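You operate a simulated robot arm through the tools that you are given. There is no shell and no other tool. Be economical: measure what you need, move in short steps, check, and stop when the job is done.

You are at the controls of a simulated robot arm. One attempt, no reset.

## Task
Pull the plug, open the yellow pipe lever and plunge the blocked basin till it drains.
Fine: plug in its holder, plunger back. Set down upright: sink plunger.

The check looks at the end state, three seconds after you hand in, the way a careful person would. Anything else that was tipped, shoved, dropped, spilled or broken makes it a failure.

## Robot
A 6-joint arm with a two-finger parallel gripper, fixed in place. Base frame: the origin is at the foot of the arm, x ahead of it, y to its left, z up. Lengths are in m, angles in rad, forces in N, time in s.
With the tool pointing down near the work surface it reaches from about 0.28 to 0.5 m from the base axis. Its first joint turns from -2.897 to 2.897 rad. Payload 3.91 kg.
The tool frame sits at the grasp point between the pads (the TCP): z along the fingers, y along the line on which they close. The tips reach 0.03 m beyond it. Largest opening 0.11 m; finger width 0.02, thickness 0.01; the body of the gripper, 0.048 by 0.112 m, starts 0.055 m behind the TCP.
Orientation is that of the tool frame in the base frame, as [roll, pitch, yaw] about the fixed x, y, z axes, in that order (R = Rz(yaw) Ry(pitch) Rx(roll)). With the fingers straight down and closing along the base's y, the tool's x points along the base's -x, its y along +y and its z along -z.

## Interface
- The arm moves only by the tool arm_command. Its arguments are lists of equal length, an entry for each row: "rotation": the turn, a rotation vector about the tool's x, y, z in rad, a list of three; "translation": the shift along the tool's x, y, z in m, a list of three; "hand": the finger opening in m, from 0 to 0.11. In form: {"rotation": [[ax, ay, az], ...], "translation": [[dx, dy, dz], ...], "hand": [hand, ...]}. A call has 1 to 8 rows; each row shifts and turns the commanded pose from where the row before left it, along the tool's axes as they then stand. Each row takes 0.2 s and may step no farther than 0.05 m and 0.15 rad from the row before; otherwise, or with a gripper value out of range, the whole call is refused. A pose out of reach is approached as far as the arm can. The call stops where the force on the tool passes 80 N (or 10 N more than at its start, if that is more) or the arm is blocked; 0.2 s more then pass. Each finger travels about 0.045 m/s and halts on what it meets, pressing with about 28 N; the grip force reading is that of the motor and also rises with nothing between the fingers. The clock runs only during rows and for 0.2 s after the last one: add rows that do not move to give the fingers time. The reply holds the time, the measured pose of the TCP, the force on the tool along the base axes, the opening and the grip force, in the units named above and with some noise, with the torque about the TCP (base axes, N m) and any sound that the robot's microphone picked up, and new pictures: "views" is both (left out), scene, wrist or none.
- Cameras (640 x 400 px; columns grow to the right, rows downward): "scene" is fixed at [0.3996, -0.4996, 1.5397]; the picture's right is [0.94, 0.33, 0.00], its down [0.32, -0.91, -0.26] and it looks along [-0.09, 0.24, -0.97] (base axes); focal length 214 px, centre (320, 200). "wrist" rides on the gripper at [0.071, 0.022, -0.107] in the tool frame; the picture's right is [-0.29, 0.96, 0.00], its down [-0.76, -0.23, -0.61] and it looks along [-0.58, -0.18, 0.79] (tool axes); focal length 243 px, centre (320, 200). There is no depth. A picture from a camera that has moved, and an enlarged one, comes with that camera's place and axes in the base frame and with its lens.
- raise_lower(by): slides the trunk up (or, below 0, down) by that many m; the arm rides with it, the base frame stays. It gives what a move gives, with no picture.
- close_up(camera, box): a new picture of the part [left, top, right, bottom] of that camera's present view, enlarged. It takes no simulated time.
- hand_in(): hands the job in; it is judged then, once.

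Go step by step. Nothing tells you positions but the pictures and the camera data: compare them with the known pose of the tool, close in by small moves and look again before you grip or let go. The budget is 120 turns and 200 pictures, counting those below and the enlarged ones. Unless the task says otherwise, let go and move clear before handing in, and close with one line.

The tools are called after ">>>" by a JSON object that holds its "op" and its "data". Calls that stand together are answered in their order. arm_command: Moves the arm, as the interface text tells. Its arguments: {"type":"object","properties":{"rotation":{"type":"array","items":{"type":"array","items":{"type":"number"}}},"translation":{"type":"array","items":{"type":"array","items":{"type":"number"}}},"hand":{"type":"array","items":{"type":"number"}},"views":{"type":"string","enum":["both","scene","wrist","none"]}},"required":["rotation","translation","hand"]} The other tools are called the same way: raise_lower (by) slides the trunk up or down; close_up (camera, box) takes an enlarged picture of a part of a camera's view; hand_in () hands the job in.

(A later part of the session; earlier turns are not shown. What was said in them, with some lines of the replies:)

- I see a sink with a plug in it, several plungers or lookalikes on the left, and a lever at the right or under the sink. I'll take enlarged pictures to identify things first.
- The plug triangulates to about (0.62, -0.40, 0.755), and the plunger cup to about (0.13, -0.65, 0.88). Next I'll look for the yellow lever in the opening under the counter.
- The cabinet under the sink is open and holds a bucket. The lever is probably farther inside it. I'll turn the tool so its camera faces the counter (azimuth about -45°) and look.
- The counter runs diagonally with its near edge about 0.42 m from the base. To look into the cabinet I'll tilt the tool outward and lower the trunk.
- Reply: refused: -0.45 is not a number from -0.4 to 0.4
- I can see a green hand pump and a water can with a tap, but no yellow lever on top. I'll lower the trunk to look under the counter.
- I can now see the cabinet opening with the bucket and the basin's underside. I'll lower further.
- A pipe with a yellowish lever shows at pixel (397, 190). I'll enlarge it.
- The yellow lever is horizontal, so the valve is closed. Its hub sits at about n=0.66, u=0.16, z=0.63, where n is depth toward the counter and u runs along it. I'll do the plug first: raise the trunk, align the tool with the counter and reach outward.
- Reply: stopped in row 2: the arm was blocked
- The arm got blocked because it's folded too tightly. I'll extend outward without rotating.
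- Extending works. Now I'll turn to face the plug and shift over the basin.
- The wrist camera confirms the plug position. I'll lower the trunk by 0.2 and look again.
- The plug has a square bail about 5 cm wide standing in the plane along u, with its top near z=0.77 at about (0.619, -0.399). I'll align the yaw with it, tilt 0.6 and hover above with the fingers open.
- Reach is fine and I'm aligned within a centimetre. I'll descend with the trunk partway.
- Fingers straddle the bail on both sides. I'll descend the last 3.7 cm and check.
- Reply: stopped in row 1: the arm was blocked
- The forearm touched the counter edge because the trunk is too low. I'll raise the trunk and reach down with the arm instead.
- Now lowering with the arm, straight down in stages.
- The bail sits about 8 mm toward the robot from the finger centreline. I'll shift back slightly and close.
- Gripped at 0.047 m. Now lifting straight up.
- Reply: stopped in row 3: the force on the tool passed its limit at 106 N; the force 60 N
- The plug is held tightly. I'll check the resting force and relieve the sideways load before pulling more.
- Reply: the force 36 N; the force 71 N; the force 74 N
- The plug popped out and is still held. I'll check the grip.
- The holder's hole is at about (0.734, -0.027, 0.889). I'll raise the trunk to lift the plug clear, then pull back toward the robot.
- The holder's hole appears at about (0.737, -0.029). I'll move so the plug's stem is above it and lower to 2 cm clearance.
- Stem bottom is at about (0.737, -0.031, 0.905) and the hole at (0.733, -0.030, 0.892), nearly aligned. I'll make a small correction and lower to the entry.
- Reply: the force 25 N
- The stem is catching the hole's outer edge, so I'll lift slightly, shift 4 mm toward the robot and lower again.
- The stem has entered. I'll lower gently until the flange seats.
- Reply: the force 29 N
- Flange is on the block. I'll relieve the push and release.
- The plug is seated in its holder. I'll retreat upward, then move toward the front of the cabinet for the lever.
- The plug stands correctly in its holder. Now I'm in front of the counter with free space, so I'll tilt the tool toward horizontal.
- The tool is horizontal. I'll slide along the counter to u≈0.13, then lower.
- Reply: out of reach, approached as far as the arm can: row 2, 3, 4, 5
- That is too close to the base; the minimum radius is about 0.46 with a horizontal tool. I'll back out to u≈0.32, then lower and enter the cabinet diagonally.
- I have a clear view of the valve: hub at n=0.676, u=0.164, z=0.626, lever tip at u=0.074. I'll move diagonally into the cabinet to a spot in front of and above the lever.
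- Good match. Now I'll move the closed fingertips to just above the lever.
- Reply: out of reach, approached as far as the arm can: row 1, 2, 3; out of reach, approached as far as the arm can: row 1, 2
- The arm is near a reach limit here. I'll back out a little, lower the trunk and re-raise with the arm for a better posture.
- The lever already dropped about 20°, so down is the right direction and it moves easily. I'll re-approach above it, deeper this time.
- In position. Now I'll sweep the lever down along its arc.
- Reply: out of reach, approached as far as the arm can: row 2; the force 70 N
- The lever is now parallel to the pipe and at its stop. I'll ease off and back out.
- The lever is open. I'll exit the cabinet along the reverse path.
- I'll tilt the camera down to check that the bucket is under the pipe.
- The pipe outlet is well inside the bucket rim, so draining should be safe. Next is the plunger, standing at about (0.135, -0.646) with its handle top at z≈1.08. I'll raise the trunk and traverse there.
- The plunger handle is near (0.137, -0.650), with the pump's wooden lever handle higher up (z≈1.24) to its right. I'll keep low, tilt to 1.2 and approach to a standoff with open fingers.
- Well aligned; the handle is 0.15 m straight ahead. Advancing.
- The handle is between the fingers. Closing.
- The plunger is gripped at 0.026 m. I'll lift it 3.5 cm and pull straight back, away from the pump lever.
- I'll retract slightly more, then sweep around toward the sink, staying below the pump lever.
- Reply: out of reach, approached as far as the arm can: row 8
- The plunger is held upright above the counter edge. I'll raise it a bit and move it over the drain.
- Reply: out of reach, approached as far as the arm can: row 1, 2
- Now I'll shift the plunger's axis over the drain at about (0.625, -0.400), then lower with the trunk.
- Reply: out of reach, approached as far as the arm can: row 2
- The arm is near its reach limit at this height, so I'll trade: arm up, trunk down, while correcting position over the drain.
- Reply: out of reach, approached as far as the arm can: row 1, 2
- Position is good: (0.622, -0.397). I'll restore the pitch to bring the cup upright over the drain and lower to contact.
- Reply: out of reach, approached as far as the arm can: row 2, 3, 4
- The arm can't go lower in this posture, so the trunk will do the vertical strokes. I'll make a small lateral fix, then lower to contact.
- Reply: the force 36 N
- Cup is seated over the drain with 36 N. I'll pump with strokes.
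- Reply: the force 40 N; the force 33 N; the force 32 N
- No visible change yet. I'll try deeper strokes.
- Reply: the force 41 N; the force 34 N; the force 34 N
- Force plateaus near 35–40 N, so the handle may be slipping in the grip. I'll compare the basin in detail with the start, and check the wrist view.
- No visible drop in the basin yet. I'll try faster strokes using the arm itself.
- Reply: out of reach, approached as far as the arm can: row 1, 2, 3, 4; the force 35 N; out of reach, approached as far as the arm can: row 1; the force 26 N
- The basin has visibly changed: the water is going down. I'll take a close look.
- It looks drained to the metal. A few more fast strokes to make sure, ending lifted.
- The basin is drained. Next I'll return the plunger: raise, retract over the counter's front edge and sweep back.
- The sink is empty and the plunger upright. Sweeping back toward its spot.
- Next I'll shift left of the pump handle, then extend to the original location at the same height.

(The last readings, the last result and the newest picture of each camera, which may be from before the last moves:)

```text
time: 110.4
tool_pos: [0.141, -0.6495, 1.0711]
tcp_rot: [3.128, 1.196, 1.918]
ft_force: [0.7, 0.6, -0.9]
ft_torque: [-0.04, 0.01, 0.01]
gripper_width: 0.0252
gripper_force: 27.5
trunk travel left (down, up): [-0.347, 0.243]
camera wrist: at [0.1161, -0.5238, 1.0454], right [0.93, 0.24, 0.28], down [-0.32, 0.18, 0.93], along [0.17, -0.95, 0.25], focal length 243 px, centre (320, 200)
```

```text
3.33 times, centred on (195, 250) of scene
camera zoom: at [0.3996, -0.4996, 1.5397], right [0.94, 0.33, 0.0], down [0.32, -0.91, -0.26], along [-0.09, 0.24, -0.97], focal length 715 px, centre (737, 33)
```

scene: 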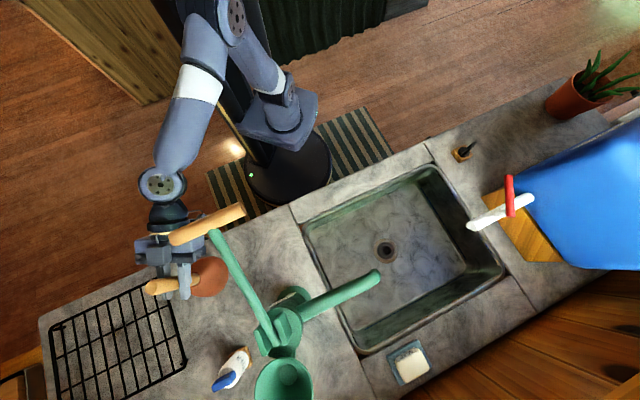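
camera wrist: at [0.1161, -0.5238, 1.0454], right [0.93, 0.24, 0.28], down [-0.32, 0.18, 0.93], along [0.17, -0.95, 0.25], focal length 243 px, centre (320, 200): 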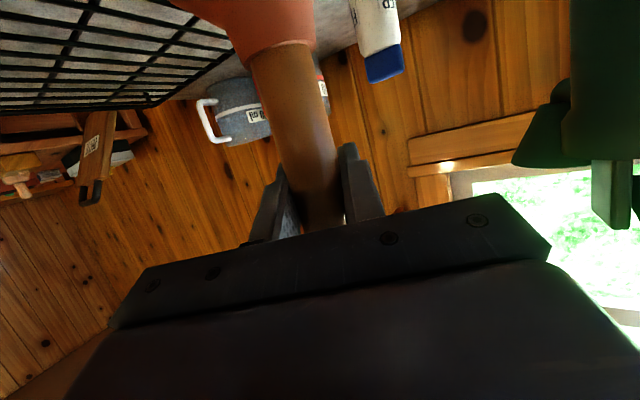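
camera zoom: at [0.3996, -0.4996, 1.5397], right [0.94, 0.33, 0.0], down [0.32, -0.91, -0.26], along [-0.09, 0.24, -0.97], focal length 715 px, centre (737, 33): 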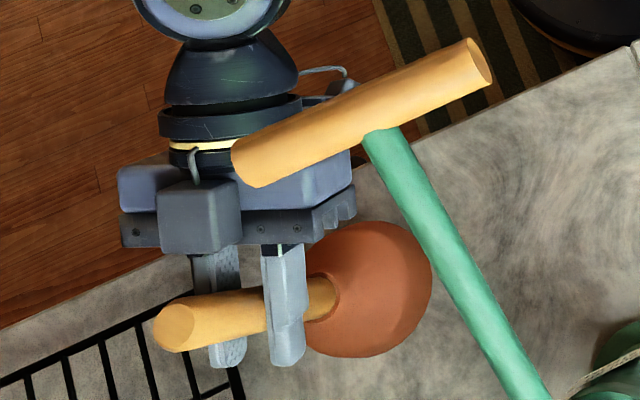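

It's over the original spot, and the pump bar is untouched. I'll lower gently with the trunk.

>>> {"op": "raise_lower", "data": {"by": -0.035}}

>>> {"op": "raise_lower", "data": {"by": -0.008}}

>>> {"op": "close_up", "data": {"camera": "scene", "box": [130, 190, 260, 310]}}

```text
time: 111.2
tool_pos: [0.1406, -0.6484, 1.0381]
tcp_rot: [3.127, 1.196, 1.918]
ft_force: [0.6, 0.6, -1.8]
ft_torque: [0.0, 0.0, 0.0]
gripper_width: 0.0253
gripper_force: 27.5
trunk travel left (down, up): [-0.312, 0.278]
```

```text
time: 111.8
tool_pos: [0.1396, -0.6494, 1.0295]
tcp_rot: [3.127, 1.196, 1.922]
ft_force: [0.8, 0.2, -1.0]
ft_torque: [-0.03, -0.02, 0.01]
gripper_width: 0.0256
gripper_force: 28.2
trunk travel left (down, up): [-0.304, 0.286]
```

```text
3.33 times, centred on (195, 250) of scene
camera zoom: at [0.3996, -0.4996, 1.5397], right [0.94, 0.33, 0.0], down [0.32, -0.91, -0.26], along [-0.09, 0.24, -0.97], focal length 715 px, centre (737, 33)
```

zoom: 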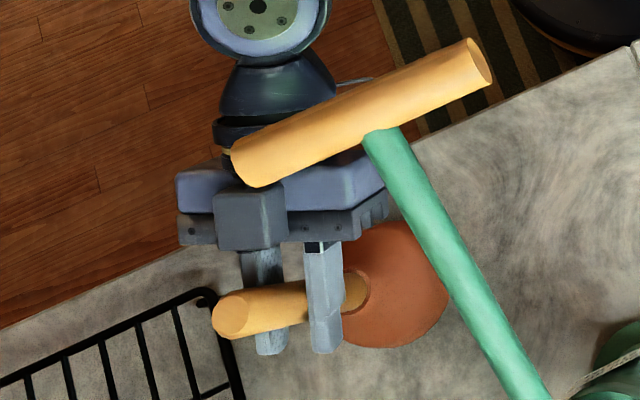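

>>> {"op": "raise_lower", "data": {"by": -0.005}}

>>> {"op": "raise_lower", "data": {"by": -0.004}}

```text
time: 112.3
tool_pos: [0.14, -0.6478, 1.0251]
tcp_rot: [3.129, 1.195, 1.92]
ft_force: [0.5, -0.5, -2.3]
ft_torque: [0.01, 0.03, 0.01]
gripper_width: 0.0254
gripper_force: 28.0
trunk travel left (down, up): [-0.299, 0.291]
```

```text
time: 112.8
tool_pos: [0.141, -0.648, 1.0202]
tcp_rot: [3.128, 1.198, 1.919]
ft_force: [-0.1, -0.2, -2.0]
ft_torque: [-0.02, -0.05, -0.01]
gripper_width: 0.0255
gripper_force: 28.1
trunk travel left (down, up): [-0.295, 0.295]
```

Still hanging freely, so I'll continue in small steps until contact.

>>> {"op": "raise_lower", "data": {"by": -0.004}}

>>> {"op": "raise_lower", "data": {"by": -0.003}}

```text
time: 113.4
tool_pos: [0.1408, -0.6479, 1.0191]
tcp_rot: [3.131, 1.202, 1.922]
ft_force: [0.1, 0.9, 11.6]
ft_torque: [-0.43, -0.07, 0.01]
gripper_width: 0.0255
gripper_force: 28.1
trunk travel left (down, up): [-0.291, 0.299]
```

```text
time: 113.9
tool_pos: [0.1405, -0.6461, 1.0185]
tcp_rot: [3.131, 1.204, 1.926]
ft_force: [0.9, 3.4, 30.0]
ft_torque: [-0.45, -0.07, 0.02]
gripper_width: 0.0255
gripper_force: 28.1
trunk travel left (down, up): [-0.288, 0.302]
```

Contact: the cup is pressed flat on the counter. I'll ease the load and release.

>>> {"op": "raise_lower", "data": {"by": 0.003}}

>>> {"op": "arm_command", "data": {"rotation": [[0, 0, 0], [0, 0, 0], [0, 0, 0], [0, 0, 0]], "translation": [[0, 0, 0], [0, 0, 0], [0, 0, 0], [0, 0, 0]], "hand": [0.03, 0.045, 0.06, 0.07]}}

>>> {"op": "close_up", "data": {"camera": "scene", "box": [130, 190, 260, 310]}}

```text
time: 114.4
tool_pos: [0.1404, -0.647, 1.0187]
tcp_rot: [3.131, 1.2, 1.923]
ft_force: [2.5, 3.1, 23.7]
ft_torque: [-0.6, -0.14, 0.02]
gripper_width: 0.0254
gripper_force: 28.4
trunk travel left (down, up): [-0.291, 0.299]
```

```text
time: 115.4
tool_pos: [0.1418, -0.6492, 1.0149]
tcp_rot: [3.128, 1.196, 1.92]
ft_force: [0.0, -0.1, 0.4]
ft_torque: [-0.01, -0.01, 0.0]
gripper_width: 0.0702
gripper_force: 0.0
trunk travel left (down, up): [-0.291, 0.299]
camera wrist: at [0.1161, -0.5234, 0.9894], right [0.93, 0.24, 0.28], down [-0.32, 0.18, 0.93], along [0.17, -0.95, 0.25], focal length 243 px, centre (320, 200)
```

scene: 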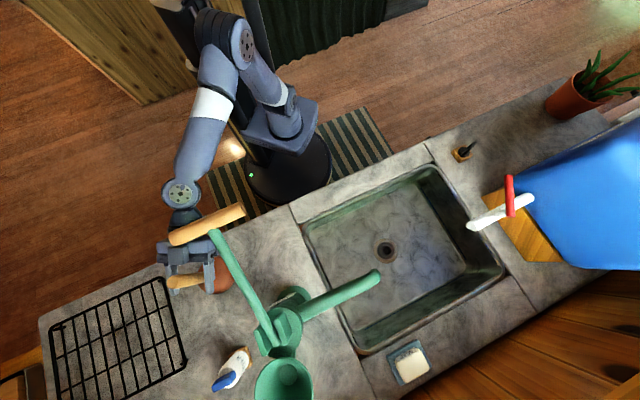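
wrist: 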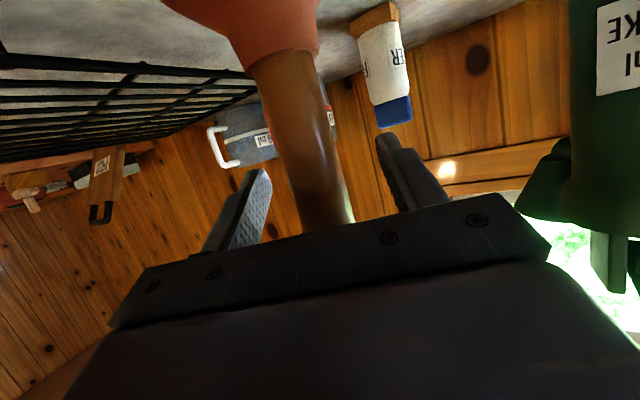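

```text
3.33 times, centred on (195, 250) of scene
camera zoom: at [0.3996, -0.4996, 1.5397], right [0.94, 0.33, 0.0], down [0.32, -0.91, -0.26], along [-0.09, 0.24, -0.97], focal length 715 px, centre (737, 33)
```

zoom: 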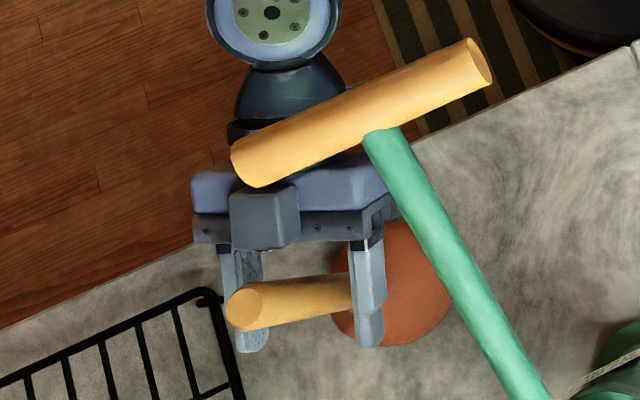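

The plunger stands free. I'll back straight out.

>>> {"op": "arm_command", "data": {"rotation": [[0, 0, 0], [0, 0, 0], [0, 0, 0], [0, 0, 0], [0, 0, 0]], "translation": [[0.0136, 0, -0.035], [0.0136, 0, -0.035], [0.0136, 0, -0.035], [0.0136, 0, -0.035], [0.0136, 0, -0.035]], "hand": [0.07, 0.07, 0.07, 0.07, 0.07]}}

>>> {"op": "close_up", "data": {"camera": "scene", "box": [150, 180, 400, 400]}}

>>> {"op": "close_up", "data": {"camera": "scene", "box": [290, 130, 530, 350]}}

```text
time: 116.6
tool_pos: [0.0752, -0.4722, 1.017]
tcp_rot: [3.128, 1.195, 1.923]
ft_force: [-0.7, -0.8, 0.3]
ft_torque: [-0.02, 0.04, -0.01]
gripper_width: 0.0701
gripper_force: 0.1
trunk travel left (down, up): [-0.291, 0.299]
camera wrist: at [0.0503, -0.3473, 0.9904], right [0.93, 0.24, 0.27], down [-0.32, 0.18, 0.93], along [0.17, -0.95, 0.25], focal length 243 px, centre (320, 200)
```

scene: 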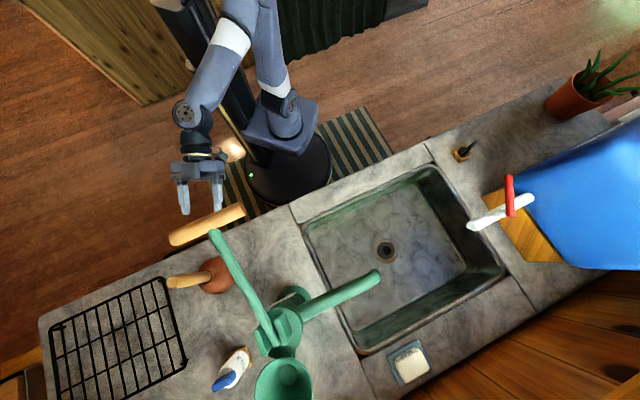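
wrist: 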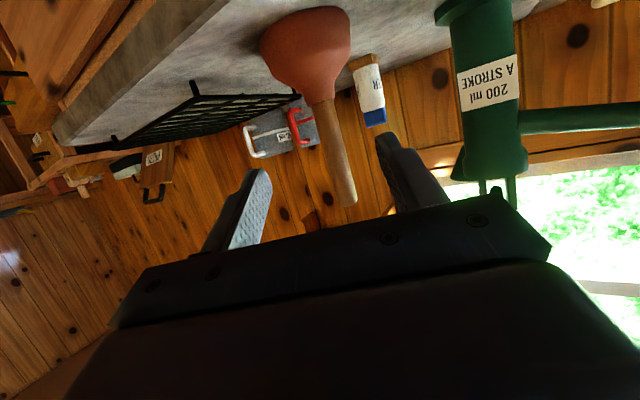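

```text
1.82 times, centred on (275, 290) of scene
camera zoom: at [0.3996, -0.4996, 1.5397], right [0.94, 0.33, 0.0], down [0.32, -0.91, -0.26], along [-0.09, 0.24, -0.97], focal length 390 px, centre (402, 36)
```

zoom: 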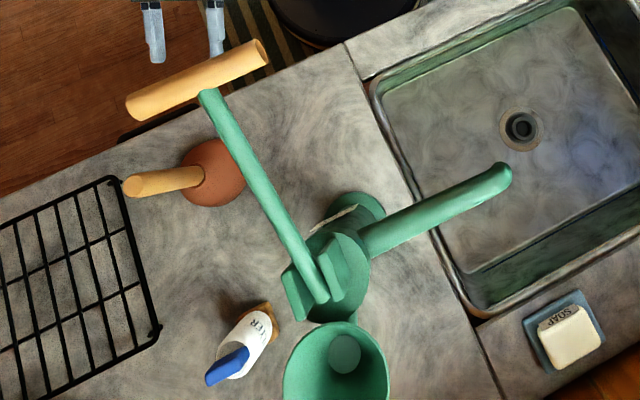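

```text
1.82 times, centred on (410, 240) of scene
camera zoom: at [0.3996, -0.4996, 1.5397], right [0.94, 0.33, 0.0], down [0.32, -0.91, -0.26], along [-0.09, 0.24, -0.97], focal length 390 px, centre (156, 127)
```

zoom: 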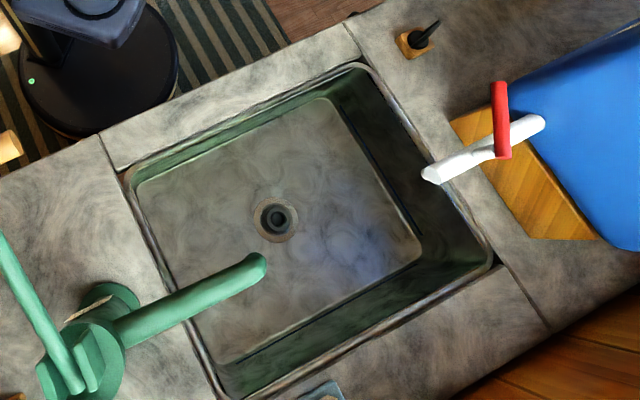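

The basin is empty, the plug is in its holder, the lever is open, and the plunger stands upright on its original spot. The arm is clear, so I'm handing in.

>>> {"op": "hand_in", "data": {}}

```text
The job is handed in.
```

I pulled the plug and put it in its holder, opened the yellow lever, plunged the basin until it drained empty, and stood the sink plunger back upright in its place.
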